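You operate a simulated robot arm through the tools that you are given. There is no shell and no other tool. Be economical: measure what you need, move in short steps, check, and stop when the job is done.

You run a simulated robot arm. Do the job below in one go: nothing can be reset, and whatever is moved stays where it is left.

TASK
Fetch the green spool and stand it on the blue cover.

Only the result counts: the job must be done as asked and must still hold three seconds after the hand-in. Knocking over, shifting, dropping, spilling or breaking anything else fails it. A push-on lid holds only when it is set on centred and level and pressed home; a screw cap is set on level and turned clockwise until tight.

THE ROBOT
A 6-joint arm with a two-finger parallel gripper, fixed in place. Base frame: the origin is at the foot of the arm, x ahead of it, y to its left, z up; the work surface is at about z = 0. Units: mm, degrees, N and s.
With the tool pointing down near the work surface it reaches from about 160 to 420 mm from the base axis. Its first joint turns from -66.0 to 66.0 degrees. Payload 1.57 kg.
The TCP is the grasp point between the finger pads, 30 mm short of the fingertips. In the tool frame z runs along the fingers and y along their closing line. The gripper opens to 80 mm. The fingers are 17 mm wide and 12 mm thick; the gripper's body (40 by 82 mm) begins 80 mm behind the TCP.
Orientation is that of the tool frame in the base frame, as a unit quaternion [x, y, z, w]. With the fingers straight down and closing along the base's y, the tool's x points along the base's -x, its y along +y and its z along -z.

THE INTERFACE
- The arm moves only by the tool jog_arm. Its argument "targets" is a list of rows, each a list of 4 numbers: the shift along the tool's x, y, z in mm, then the turn about the tool's z in rad. In form: [[dx, dy, dz, twist], ...]. A call has 1 to 10 rows; each row is the pose to reach, as a shift and turn from the pose commanded when the call began, along the tool's axes at that moment. "fingers" is the finger opening in mm, from 0 to 80, set as the call begins (left out, the last holds). Rows are played at 5 a second. More than 50 mm and 8.6 degrees between two rows, or a gripper value outside its range, and nothing of the call is played. Where a pose cannot be reached the arm comes as near as it can. A force on the tool above 40 N (or 10 N above the force at the start of the call, whichever is more), or a blocked arm, ends the call early, and 0.2 s more pass. Each finger travels about 153 mm/s and halts on what it meets, pressing with about 25 N; the grip force reading is that of the motor and also rises with nothing between the fingers. The clock runs only during rows and for 0.2 s after the last one: add rows that repeat a pose to give the fingers time. The reply holds the time, the measured pose of the TCP, the force on the tool along the base axes, the opening and the grip force, in the units named above and with some noise.
- Cameras (640 x 400 px; columns grow to the right, rows downward): "scene" is fixed at [75.8, -341.8, 417.4]; the picture's right is [0.66, -0.75, 0.00], its down [-0.47, -0.41, -0.78] and it looks along [0.59, 0.52, -0.62] (base axes); focal length 312 px, centre (320, 200). "wrist" rides on the gripper at [-32, 0, -78] in the tool frame; the picture's right is [0.00, -1.00, 0.00], its down [0.97, 0.00, -0.24] and it looks along [0.24, 0.00, 0.97] (tool axes); focal length 218 px, centre (320, 200). There is no depth. A picture from a camera that has moved, and an enlarged one, comes with that camera's place and axes in the base frame and with its lens. The place of the scene camera against the robot may be out by one fixed shift of up to 18 mm in any direction.
- capture(camera): a new picture of that camera. No time passes.
- inspect(camera, box): a new picture of the part [left, top, right, bottom] of that camera's present view, enlarged. No time passes.
- hand_in(): hands the job in; it is judged then, once.

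Work in short steps. Places have to be worked out from the pictures, the camera data and where the tool is seen: move nearer, look again, correct. Check each grasp and each placing, and mend what went wrong. You have 90 turns and 46 pictures in all, those below and enlarged ones among them. Open the gripper and draw the arm clear of the work before you hand the job in, unless the task says otherwise; then end with one line.

The tools are called after "Request:" by a JSON object that holds its "op" and its "data". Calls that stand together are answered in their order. jog_arm: Moves the arm, as the interface text tells. Its arguments: {"type":"object","properties":{"targets":{"type":"array","items":{"type":"array","items":{"type":"number"}}},"fingers":{"type":"number"}},"required":["targets"]} The other tools are called the same way: capture (camera) takes a picture; inspect (camera, box) takes an enlarged picture of a part of a camera's view; hand_in () hands the job in.

At the start:

```text
time: 0.0
eef_pos: [276.9, 44.3, 197.8]
ee_rot: [0.0, 1.0, 0.002, 0.0]
force: [0.2, 0.2, 0.2]
grip_width: 80.1
grasp_force: 0.0
```

scene: 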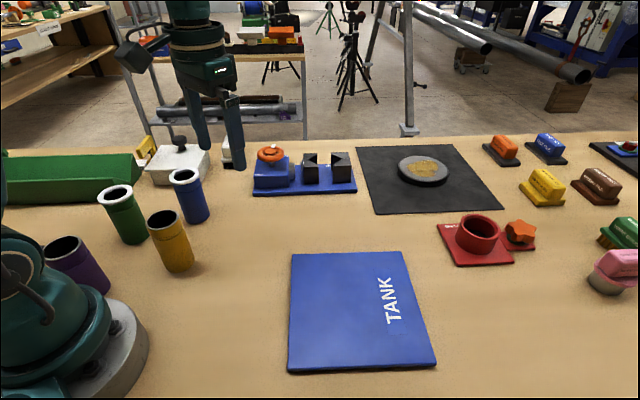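
wrist: 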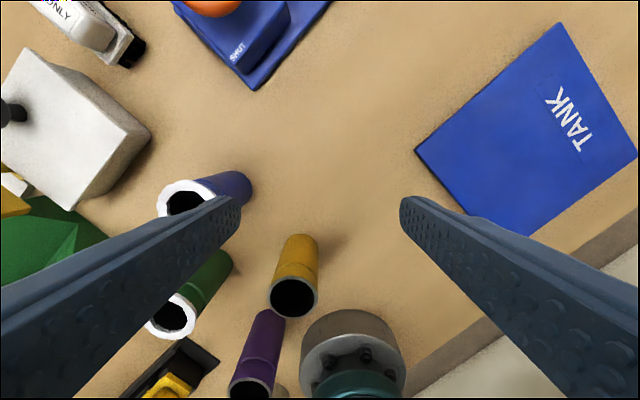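

The green tube with the white rim looks like the spool, at about (140, 197), and the blue TANK plate is centred near (318, -211). I'll enlarge both to confirm.

Request:
{"op": "inspect", "data": {"camera": "scene", "box": [0, 120, 240, 300]}}

Request:
{"op": "inspect", "data": {"camera": "scene", "box": [260, 220, 460, 390]}}

Request:
{"op": "inspect", "data": {"camera": "wrist", "box": [80, 130, 340, 400]}}

Request:
{"op": "inspect", "data": {"camera": "scene", "box": [420, 110, 640, 300]}}

```text
2.22 times, centred on (120, 210) of scene
camera zoom: at [75.8, -341.8, 417.4], right [0.66, -0.75, 0.0], down [-0.47, -0.41, -0.78], along [0.59, 0.52, -0.62], focal length 693 px, centre (764, 178)
```

zoom: 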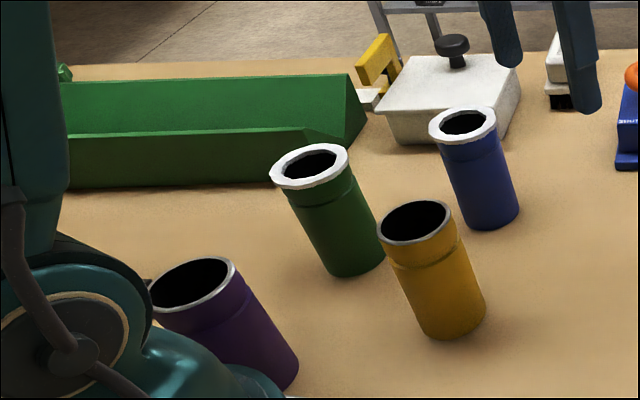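

```text
2.35 times, centred on (360, 305) of scene
camera zoom: at [75.8, -341.8, 417.4], right [0.66, -0.75, 0.0], down [-0.47, -0.41, -0.78], along [0.59, 0.52, -0.62], focal length 734 px, centre (226, -47)
```

zoom: 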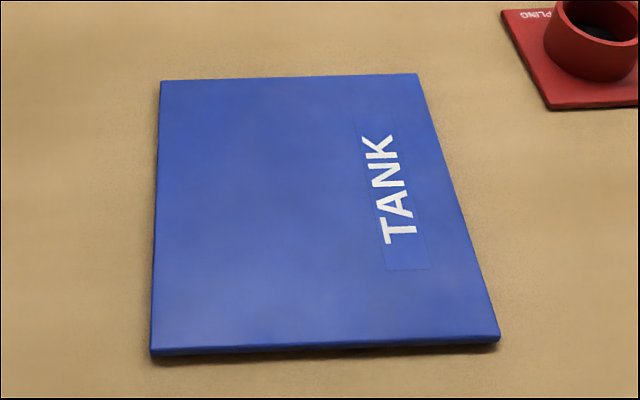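

```text
1.48 times, centred on (210, 265) of wrist
camera zoom: at [306.9, 45.2, 274.9], right [0.0, -1.0, 0.0], down [-0.97, 0.0, 0.24], along [-0.24, 0.0, -0.97], focal length 323 px, centre (483, 104)
```

zoom: 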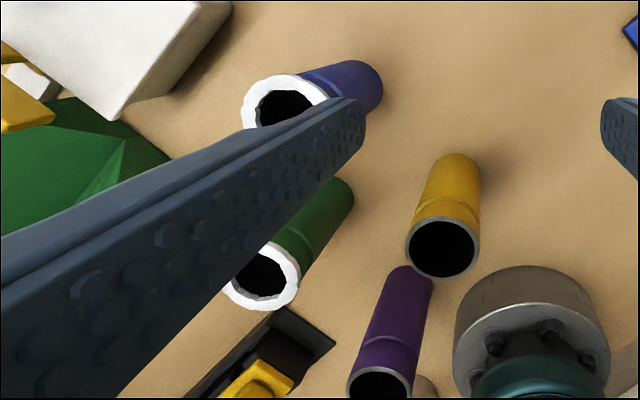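

```text
2.11 times, centred on (530, 205) of scene
camera zoom: at [75.8, -341.8, 417.4], right [0.66, -0.75, 0.0], down [-0.47, -0.41, -0.78], along [0.59, 0.52, -0.62], focal length 656 px, centre (-122, 190)
```

zoom: 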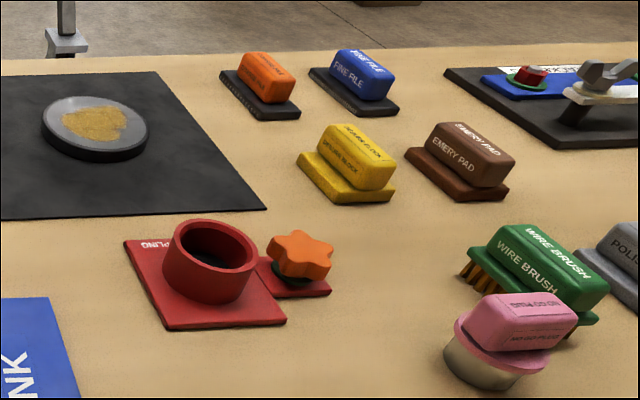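

The spool is the tube standing at roughly (140, 197), with enough room around it. I'll move over it at the current safe height for a closer look.

Request:
{"op": "jog_arm", "data": {"targets": [[28, 30, 0, 0], [55, 60, 0, 0], [82, 90, 0, 0], [110, 122, 0, 0], [135, 150, 0, 0], [135, 150, 0, 0]]}}

Request:
{"op": "capture", "data": {"camera": "wrist"}}

Request:
{"op": "inspect", "data": {"camera": "scene", "box": [0, 60, 240, 260]}}

```text
time: 1.4
eef_pos: [139.8, 193.1, 198.1]
ee_rot: [0.0, 1.0, 0.001, 0.0]
force: [0.0, -0.1, 1.2]
grip_width: 80.0
grasp_force: 0.0
```

```text
39 pictures are left
camera wrist: at [170.9, 194.1, 275.2], right [0.0, -1.0, 0.0], down [-0.97, 0.0, 0.24], along [-0.24, 0.0, -0.97], focal length 218 px, centre (320, 200)
```

wrist: 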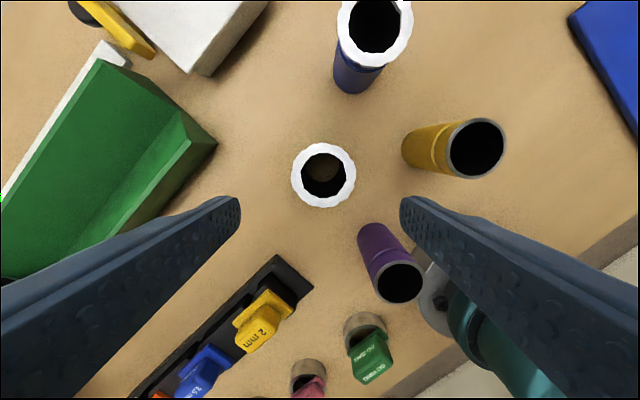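

```text
2.00 times, centred on (120, 160) of scene
camera zoom: at [75.8, -341.8, 417.4], right [0.66, -0.75, 0.0], down [-0.47, -0.41, -0.78], along [0.59, 0.52, -0.62], focal length 624 px, centre (720, 280)
```

zoom: 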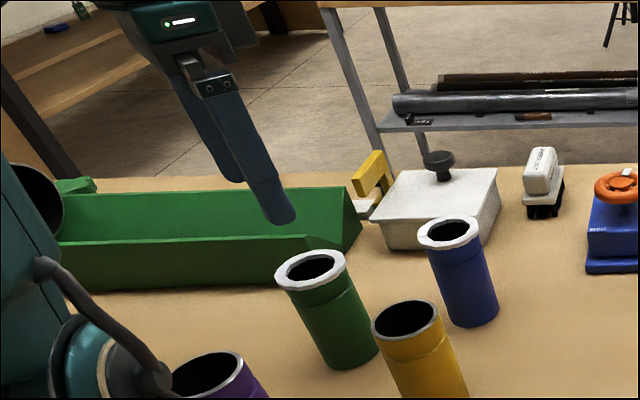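

The rim is about 53 mm across, centred near (147, 191.5) with its top at z ≈ 95. I'll correct sideways, lower until the fingertips are just above the rim, and look again.

Request:
{"op": "jog_arm", "data": {"targets": [[-7, -2, 20, 0], [-7, -2, 45, 0], [-7, -2, 62, 0], [-7, -2, 62, 0], [-7, -2, 62, 0]]}}

Request:
{"op": "capture", "data": {"camera": "wrist"}}

Request:
{"op": "inspect", "data": {"camera": "scene", "box": [60, 100, 220, 260]}}

```text
time: 2.6
eef_pos: [147.3, 192.5, 135.7]
ee_rot: [-0.001, 1.0, 0.001, -0.001]
force: [-0.7, 0.7, -0.4]
grip_width: 80.0
grasp_force: 0.0
```

```text
37 pictures are left
camera wrist: at [178.2, 192.8, 213.1], right [0.0, -1.0, 0.0], down [-0.97, 0.0, 0.24], along [-0.24, 0.0, -0.97], focal length 218 px, centre (320, 200)
```

wrist: 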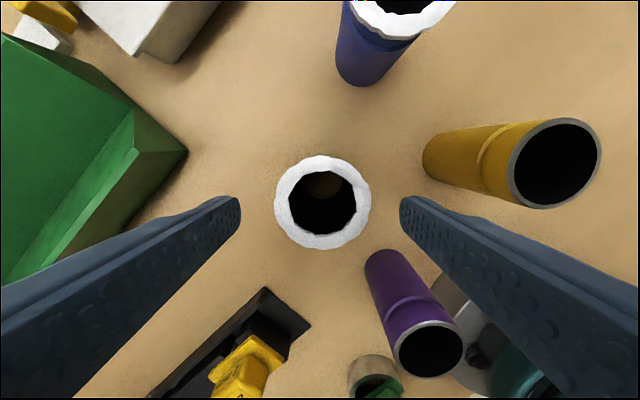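

```text
2.50 times, centred on (140, 180) of scene
camera zoom: at [75.8, -341.8, 417.4], right [0.66, -0.75, 0.0], down [-0.47, -0.41, -0.78], along [0.59, 0.52, -0.62], focal length 780 px, centre (770, 250)
```

zoom: 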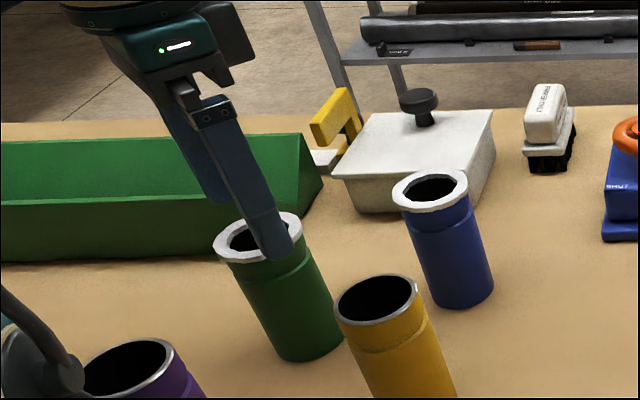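

Comparing the two views puts the rim top at z ≈ 97 and its centre near (149, 191.7). I'll lower the fingers beside the flange, still open.

Request:
{"op": "jog_arm", "data": {"targets": [[-1.5, -0.7, 0, 0], [-1.5, -0.7, 20, 0], [-1.5, -0.7, 36, 0], [-1.5, -0.7, 46, 0], [-1.5, -0.7, 46, 0]]}}

Request:
{"op": "capture", "data": {"camera": "wrist"}}

Request:
{"op": "inspect", "data": {"camera": "scene", "box": [60, 100, 220, 260]}}

```text
time: 3.8
eef_pos: [146.9, 191.1, 90.0]
ee_rot: [-0.001, 1.0, 0.0, 0.0]
force: [-0.1, 0.3, 0.1]
grip_width: 79.9
grasp_force: 0.1
```

```text
35 pictures are left
camera wrist: at [178.6, 192.2, 166.3], right [0.0, -1.0, 0.0], down [-0.97, 0.0, 0.24], along [-0.24, 0.0, -0.97], focal length 218 px, centre (320, 200)
```

wrist: 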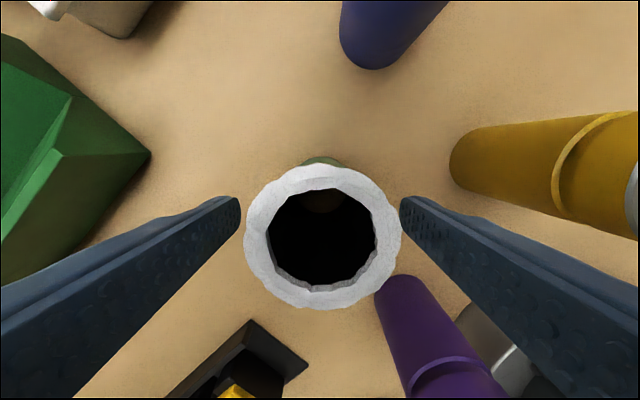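

```text
2.50 times, centred on (140, 180) of scene
camera zoom: at [75.8, -341.8, 417.4], right [0.66, -0.75, 0.0], down [-0.47, -0.41, -0.78], along [0.59, 0.52, -0.62], focal length 780 px, centre (770, 250)
```

zoom: 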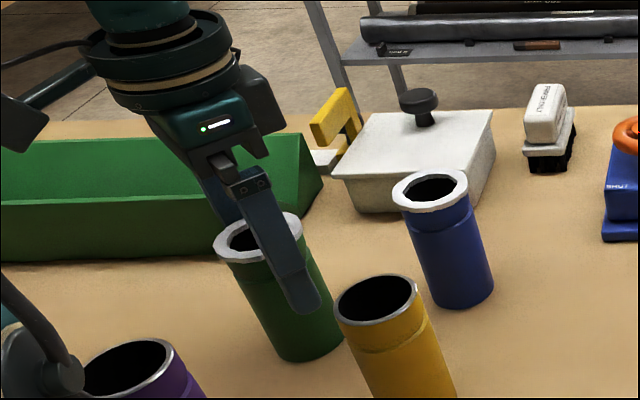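

The spool is centred in y and about 2.5 mm farther in x than the TCP. I'll correct that, bring the fingers in, then close.

Request:
{"op": "jog_arm", "data": {"targets": [[-2.5, 0, 0, 0], [-2.5, 0, 0, 0]], "fingers": 60}}

Request:
{"op": "jog_arm", "data": {"targets": [[0, 0, 0, 0], [0, 0, 0, 0], [0, 0, 0, 0]], "fingers": 35}}

Request:
{"op": "capture", "data": {"camera": "wrist"}}

```text
time: 4.4
eef_pos: [150.4, 191.4, 89.2]
ee_rot: [0.0, 1.0, 0.001, 0.0]
force: [-0.8, -0.3, 0.5]
grip_width: 60.2
grasp_force: 0.0
```

```text
time: 5.2
eef_pos: [150.7, 191.0, 90.0]
ee_rot: [0.0, 1.0, 0.001, 0.0]
force: [2.5, -0.6, 1.9]
grip_width: 48.7
grasp_force: 24.6
```

```text
33 pictures are left
camera wrist: at [181.6, 192.0, 166.9], right [0.0, -1.0, 0.0], down [-0.97, 0.0, 0.24], along [-0.24, 0.0, -0.97], focal length 218 px, centre (320, 200)
```

wrist: 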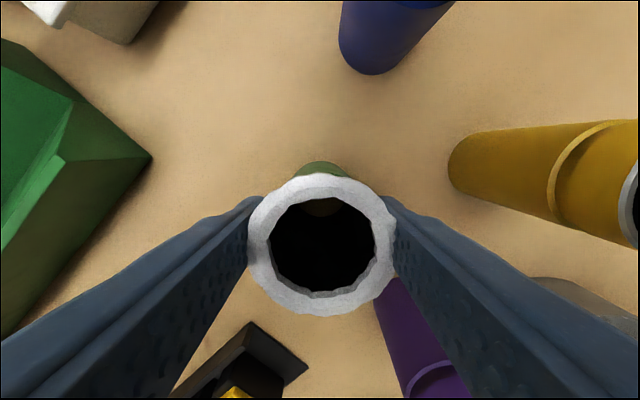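

The fingers are holding the flange at 48.7 mm with 24.6 N. I'll lift 30 mm and check the hold.

Request:
{"op": "jog_arm", "data": {"targets": [[0, 0, -5, 0], [0, 0, -15, 0], [0, 0, -30, 0], [0, 0, -30, 0]]}}

Request:
{"op": "inspect", "data": {"camera": "scene", "box": [60, 80, 220, 260]}}

Request:
{"op": "capture", "data": {"camera": "wrist"}}

```text
time: 6.2
eef_pos: [153.2, 193.4, 119.8]
ee_rot: [0.0, 1.0, 0.0, 0.0]
force: [-0.3, -0.1, -2.9]
grip_width: 48.7
grasp_force: 25.0
```

```text
2.22 times, centred on (140, 170) of scene
camera zoom: at [75.8, -341.8, 417.5], right [0.66, -0.75, 0.0], down [-0.47, -0.41, -0.78], along [0.59, 0.52, -0.62], focal length 693 px, centre (720, 267)
```

zoom: 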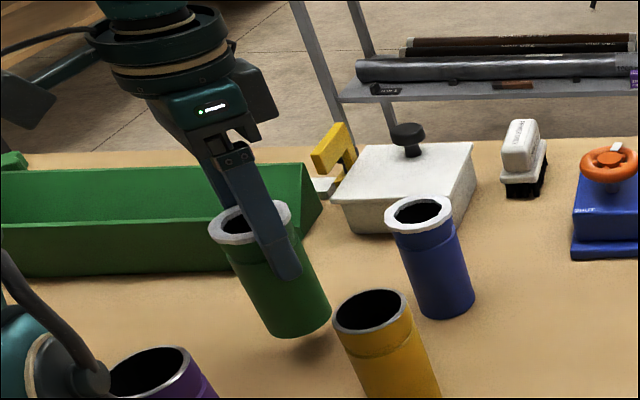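

```text
31 pictures are left
camera wrist: at [182.7, 192.8, 196.9], right [0.0, -1.0, 0.0], down [-0.97, 0.0, 0.24], along [-0.24, 0.0, -0.97], focal length 218 px, centre (320, 200)
```

wrist: 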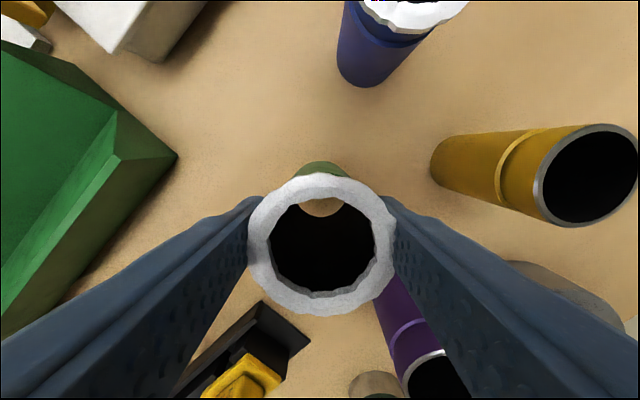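

The spool is held upright with its bottom about 90 mm below the TCP. I'll raise it well above the other items.

Request:
{"op": "jog_arm", "data": {"targets": [[0, 0, -20, 0], [0, 0, -40, 0], [0, 0, -60, 0], [0, 0, -80, 0], [0, 0, -100, 0], [0, 0, -110, 0], [0, 0, -110, 0]]}}

Request:
{"op": "jog_arm", "data": {"targets": [[-10, -15, 0, 0], [-22, -38, 0, 0], [-34, -64, 0, 0], [-46, -92, 0, 0], [-58, -120, 0, 0], [-70, -148, 0, 0], [-82, -175, 0, 0], [-90, -195, 0, 0], [-92, -200, 0, 0], [-92, -200, 0, 0]]}}

Request:
{"op": "jog_arm", "data": {"targets": [[-6, -15, 0, 0], [-14, -38, 0, 0], [-24, -64, 0, 0], [-34, -92, 0, 0], [-44, -120, 0, 0], [-53, -148, 0, 0], [-61, -175, 0, 0], [-67, -195, 0, 0], [-68, -203, 0, 0], [-68, -203, 0, 0]]}}

Request:
{"op": "capture", "data": {"camera": "wrist"}}

Request:
{"op": "capture", "data": {"camera": "scene"}}

```text
time: 7.8
eef_pos: [153.2, 192.7, 230.7]
ee_rot: [0.0, 1.0, 0.001, 0.001]
force: [0.8, -0.1, -3.9]
grip_width: 48.5
grasp_force: 25.4
```

```text
time: 10.0
eef_pos: [244.3, -8.8, 227.8]
ee_rot: [-0.001, 1.0, 0.001, 0.0]
force: [1.2, 0.0, -2.9]
grip_width: 48.6
grasp_force: 25.5
```

```text
time: 12.2
eef_pos: [297.8, -196.3, 219.9]
ee_rot: [-0.001, 1.0, 0.001, 0.0]
force: [0.9, 0.2, -2.8]
grip_width: 48.5
grasp_force: 25.1
out of reach, approached as far as the arm can: row 7, 8, 9, 10
```

```text
30 pictures are left
camera wrist: at [328.4, -196.0, 297.0], right [0.0, -1.0, 0.0], down [-0.97, 0.0, 0.24], along [-0.24, 0.0, -0.97], focal length 218 px, centre (320, 200)
```

wrist: 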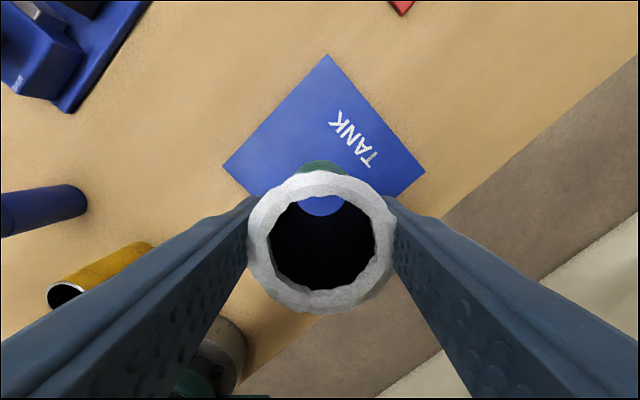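

```text
29 pictures are left
```

scene: 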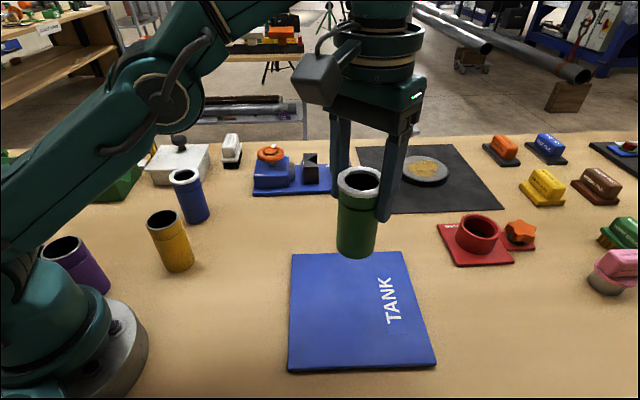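

The plate is a square of about 190 mm per side, centred near (299, -201), so the TCP at (298, -196) is almost over the middle. I'll go down part way and re-read the pose, since the last rows were out of reach.

Request:
{"op": "jog_arm", "data": {"targets": [[0, 0, 15, 0], [0, 0, 30, 0], [0, 0, 45, 0], [0, 0, 60, 0], [0, 0, 60, 0]]}}

Request:
{"op": "capture", "data": {"camera": "wrist"}}

```text
time: 13.4
eef_pos: [298.0, -197.7, 157.9]
ee_rot: [-0.001, 1.0, 0.001, 0.0]
force: [-0.4, 0.1, -2.4]
grip_width: 47.3
grasp_force: 24.5
```

```text
28 pictures are left
camera wrist: at [327.8, -196.9, 235.3], right [0.0, -1.0, 0.0], down [-0.97, 0.0, 0.24], along [-0.24, 0.0, -0.97], focal length 218 px, centre (320, 200)
```

wrist: 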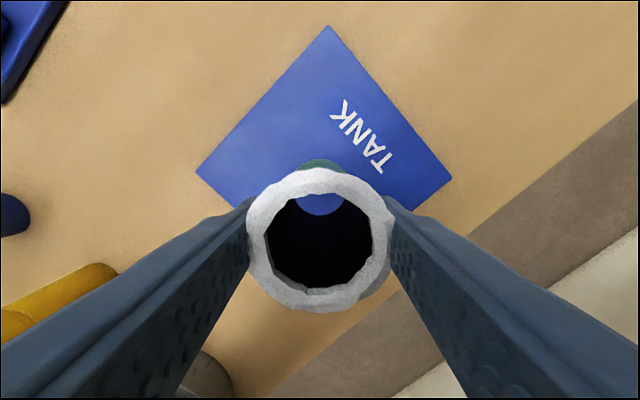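

The plate centre recomputes to about (297, -202). I'll shift 4 mm in y and lower to around TCP z = 112.

Request:
{"op": "jog_arm", "data": {"targets": [[0, -4, 10, 0], [0, -4, 25, 0], [0, -4, 38, 0], [0, -4, 46, 0], [0, -4, 46, 0]]}}

Request:
{"op": "inspect", "data": {"camera": "scene", "box": [260, 160, 460, 390]}}

Request:
{"op": "capture", "data": {"camera": "wrist"}}

```text
time: 14.6
eef_pos: [297.9, -201.0, 114.5]
ee_rot: [0.0, 1.0, 0.001, 0.0]
force: [-0.7, -0.5, -3.3]
grip_width: 47.1
grasp_force: 24.6
```

```text
1.74 times, centred on (360, 275) of scene
camera zoom: at [75.8, -341.8, 417.4], right [0.66, -0.75, 0.0], down [-0.47, -0.41, -0.78], along [0.59, 0.52, -0.62], focal length 542 px, centre (250, 70)
```

zoom: 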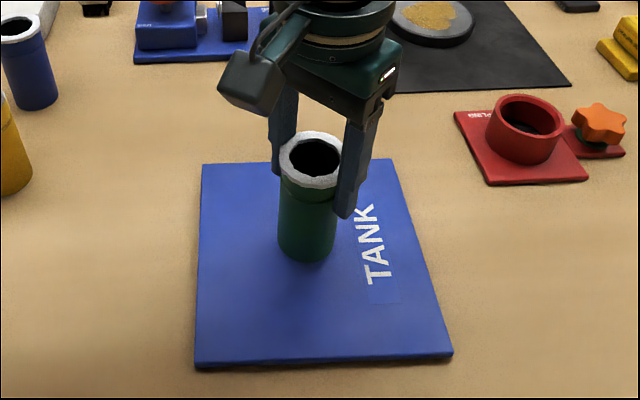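

```text
26 pictures are left
camera wrist: at [327.9, -199.7, 190.4], right [0.0, -1.0, 0.0], down [-0.97, 0.0, 0.24], along [-0.24, 0.0, -0.97], focal length 218 px, centre (320, 200)
```

wrist: 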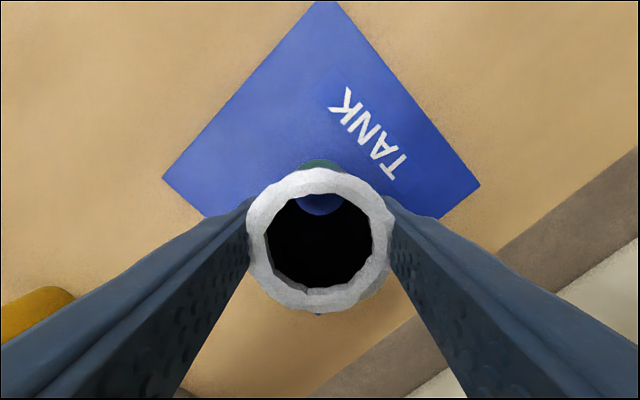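

The spool hangs upright over the plate's centre. Contact should come around TCP z = 97, so I'll ease down and watch the force.

Request:
{"op": "jog_arm", "data": {"targets": [[0, 0, 3, 0], [0, 0, 6, 0], [0, 0, 9, 0], [0, 0, 12, 0], [0, 0, 12, 0]]}}

Request:
{"op": "jog_arm", "data": {"targets": [[0, 0, 1, 0], [0, 0, 2, 0], [0, 0, 2, 0]]}}

```text
time: 15.8
eef_pos: [297.4, -200.3, 103.1]
ee_rot: [-0.001, 1.0, 0.001, -0.001]
force: [0.3, -0.2, -2.7]
grip_width: 47.0
grasp_force: 24.4
```

```text
time: 16.6
eef_pos: [297.7, -200.1, 100.2]
ee_rot: [-0.001, 1.0, -0.001, 0.001]
force: [-3.6, 3.9, 18.8]
grip_width: 47.5
grasp_force: 25.2
```

The force jumped to +18.8 N, so the spool is on the plate and slightly pressed. I'll back off 1 mm, read the force and look.

Request:
{"op": "jog_arm", "data": {"targets": [[0, 0, -0.5, 0], [0, 0, -0.8, 0], [0, 0, -0.8, 0]]}}

Request:
{"op": "inspect", "data": {"camera": "scene", "box": [300, 180, 440, 320]}}

```text
time: 17.4
eef_pos: [297.7, -200.9, 100.9]
ee_rot: [0.0, 1.0, 0.001, 0.0]
force: [1.2, 2.8, 4.6]
grip_width: 46.6
grasp_force: 25.2
```

```text
2.86 times, centred on (370, 250) of scene
camera zoom: at [75.8, -341.8, 417.5], right [0.66, -0.75, 0.0], down [-0.47, -0.41, -0.78], along [0.59, 0.52, -0.62], focal length 891 px, centre (177, 57)
```

zoom: 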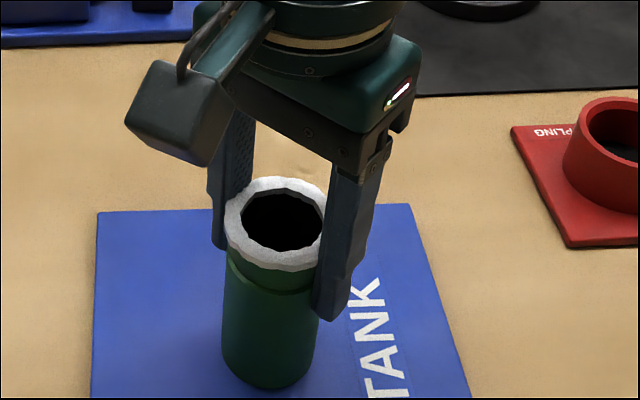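

The spool stands upright with only about 5 N of load. I'll open gradually to 55 mm, then fully, before drawing up.

Request:
{"op": "jog_arm", "data": {"targets": [[0, 0, 0, 0], [0, 0, 0, 0]], "fingers": 54}}

Request:
{"op": "jog_arm", "data": {"targets": [[0, 0, 0, 0], [0, 0, 0, 0], [0, 0, 0, 0]], "fingers": 78}}

Request:
{"op": "capture", "data": {"camera": "wrist"}}

Request:
{"op": "inspect", "data": {"camera": "scene", "box": [280, 160, 460, 390]}}

```text
time: 18.0
eef_pos: [297.3, -200.9, 100.9]
ee_rot: [0.0, 1.0, 0.001, 0.0]
force: [-0.2, 0.0, 0.0]
grip_width: 53.9
grasp_force: 0.2
```

```text
time: 18.8
eef_pos: [298.2, -201.3, 101.0]
ee_rot: [-0.001, 1.0, 0.001, -0.001]
force: [-0.1, 1.0, -0.9]
grip_width: 78.0
grasp_force: 0.0
```

```text
24 pictures are left
camera wrist: at [327.8, -200.3, 177.6], right [0.0, -1.0, 0.0], down [-0.97, 0.0, 0.24], along [-0.24, 0.0, -0.97], focal length 218 px, centre (320, 200)
```

wrist: 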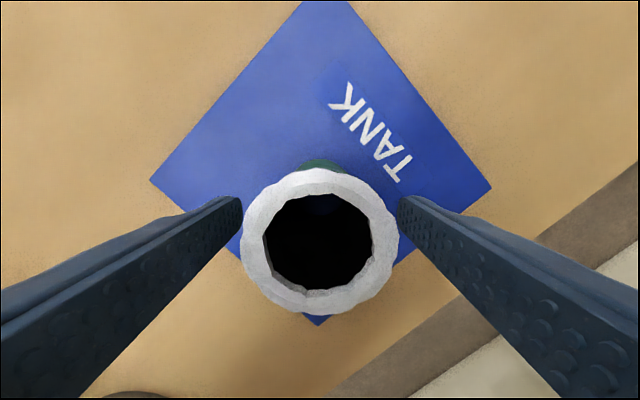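

```text
1.74 times, centred on (370, 275) of scene
camera zoom: at [75.8, -341.8, 417.4], right [0.66, -0.75, 0.0], down [-0.47, -0.41, -0.78], along [0.59, 0.52, -0.62], focal length 542 px, centre (233, 70)
```

zoom: 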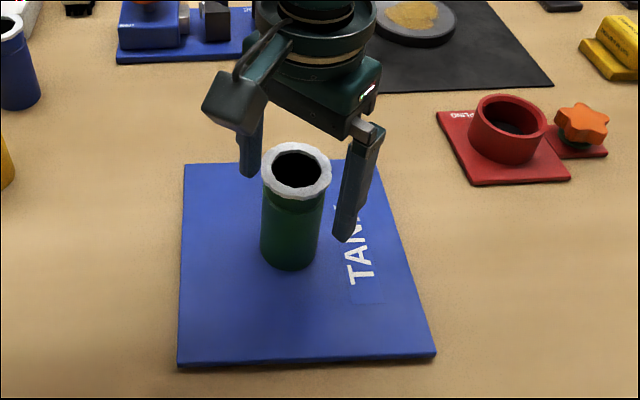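

The spool stands free and upright, with clearance on both sides. I'll draw straight up, then pull back towards the base.

Request:
{"op": "jog_arm", "data": {"targets": [[0, 0, -10, 0], [0, 0, -30, 0], [0, 0, -55, 0], [0, 0, -80, 0], [0, 0, -100, 0], [15, 15, -105, 0], [30, 45, -105, 0], [40, 80, -105, 0], [45, 110, -105, 0], [45, 110, -105, 0]]}}

Request:
{"op": "capture", "data": {"camera": "scene"}}

```text
time: 21.0
eef_pos: [252.6, -90.6, 205.7]
ee_rot: [0.0, 1.0, 0.0, 0.001]
force: [-0.1, 0.8, -0.1]
grip_width: 78.1
grasp_force: 0.0
```

```text
22 pictures are left
```

scene: 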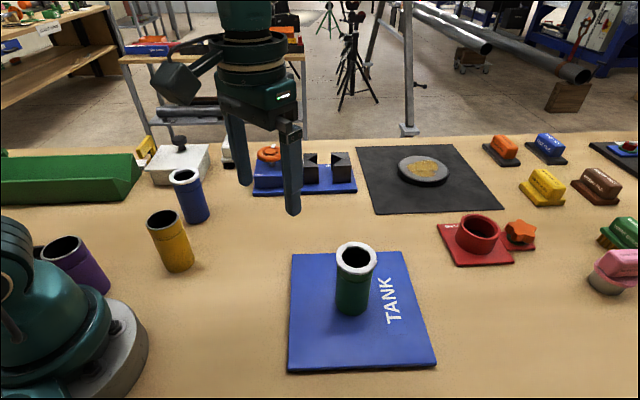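

The spool stands upright in the middle of the blue cover, everything else is where it was, and the arm is clear. I'm handing in.

Request:
{"op": "hand_in", "data": {}}

```text
The job is handed in.
```

The green spool is standing upright at the centre of the blue TANK cover; nothing else was moved, and the gripper is open with the arm clear.
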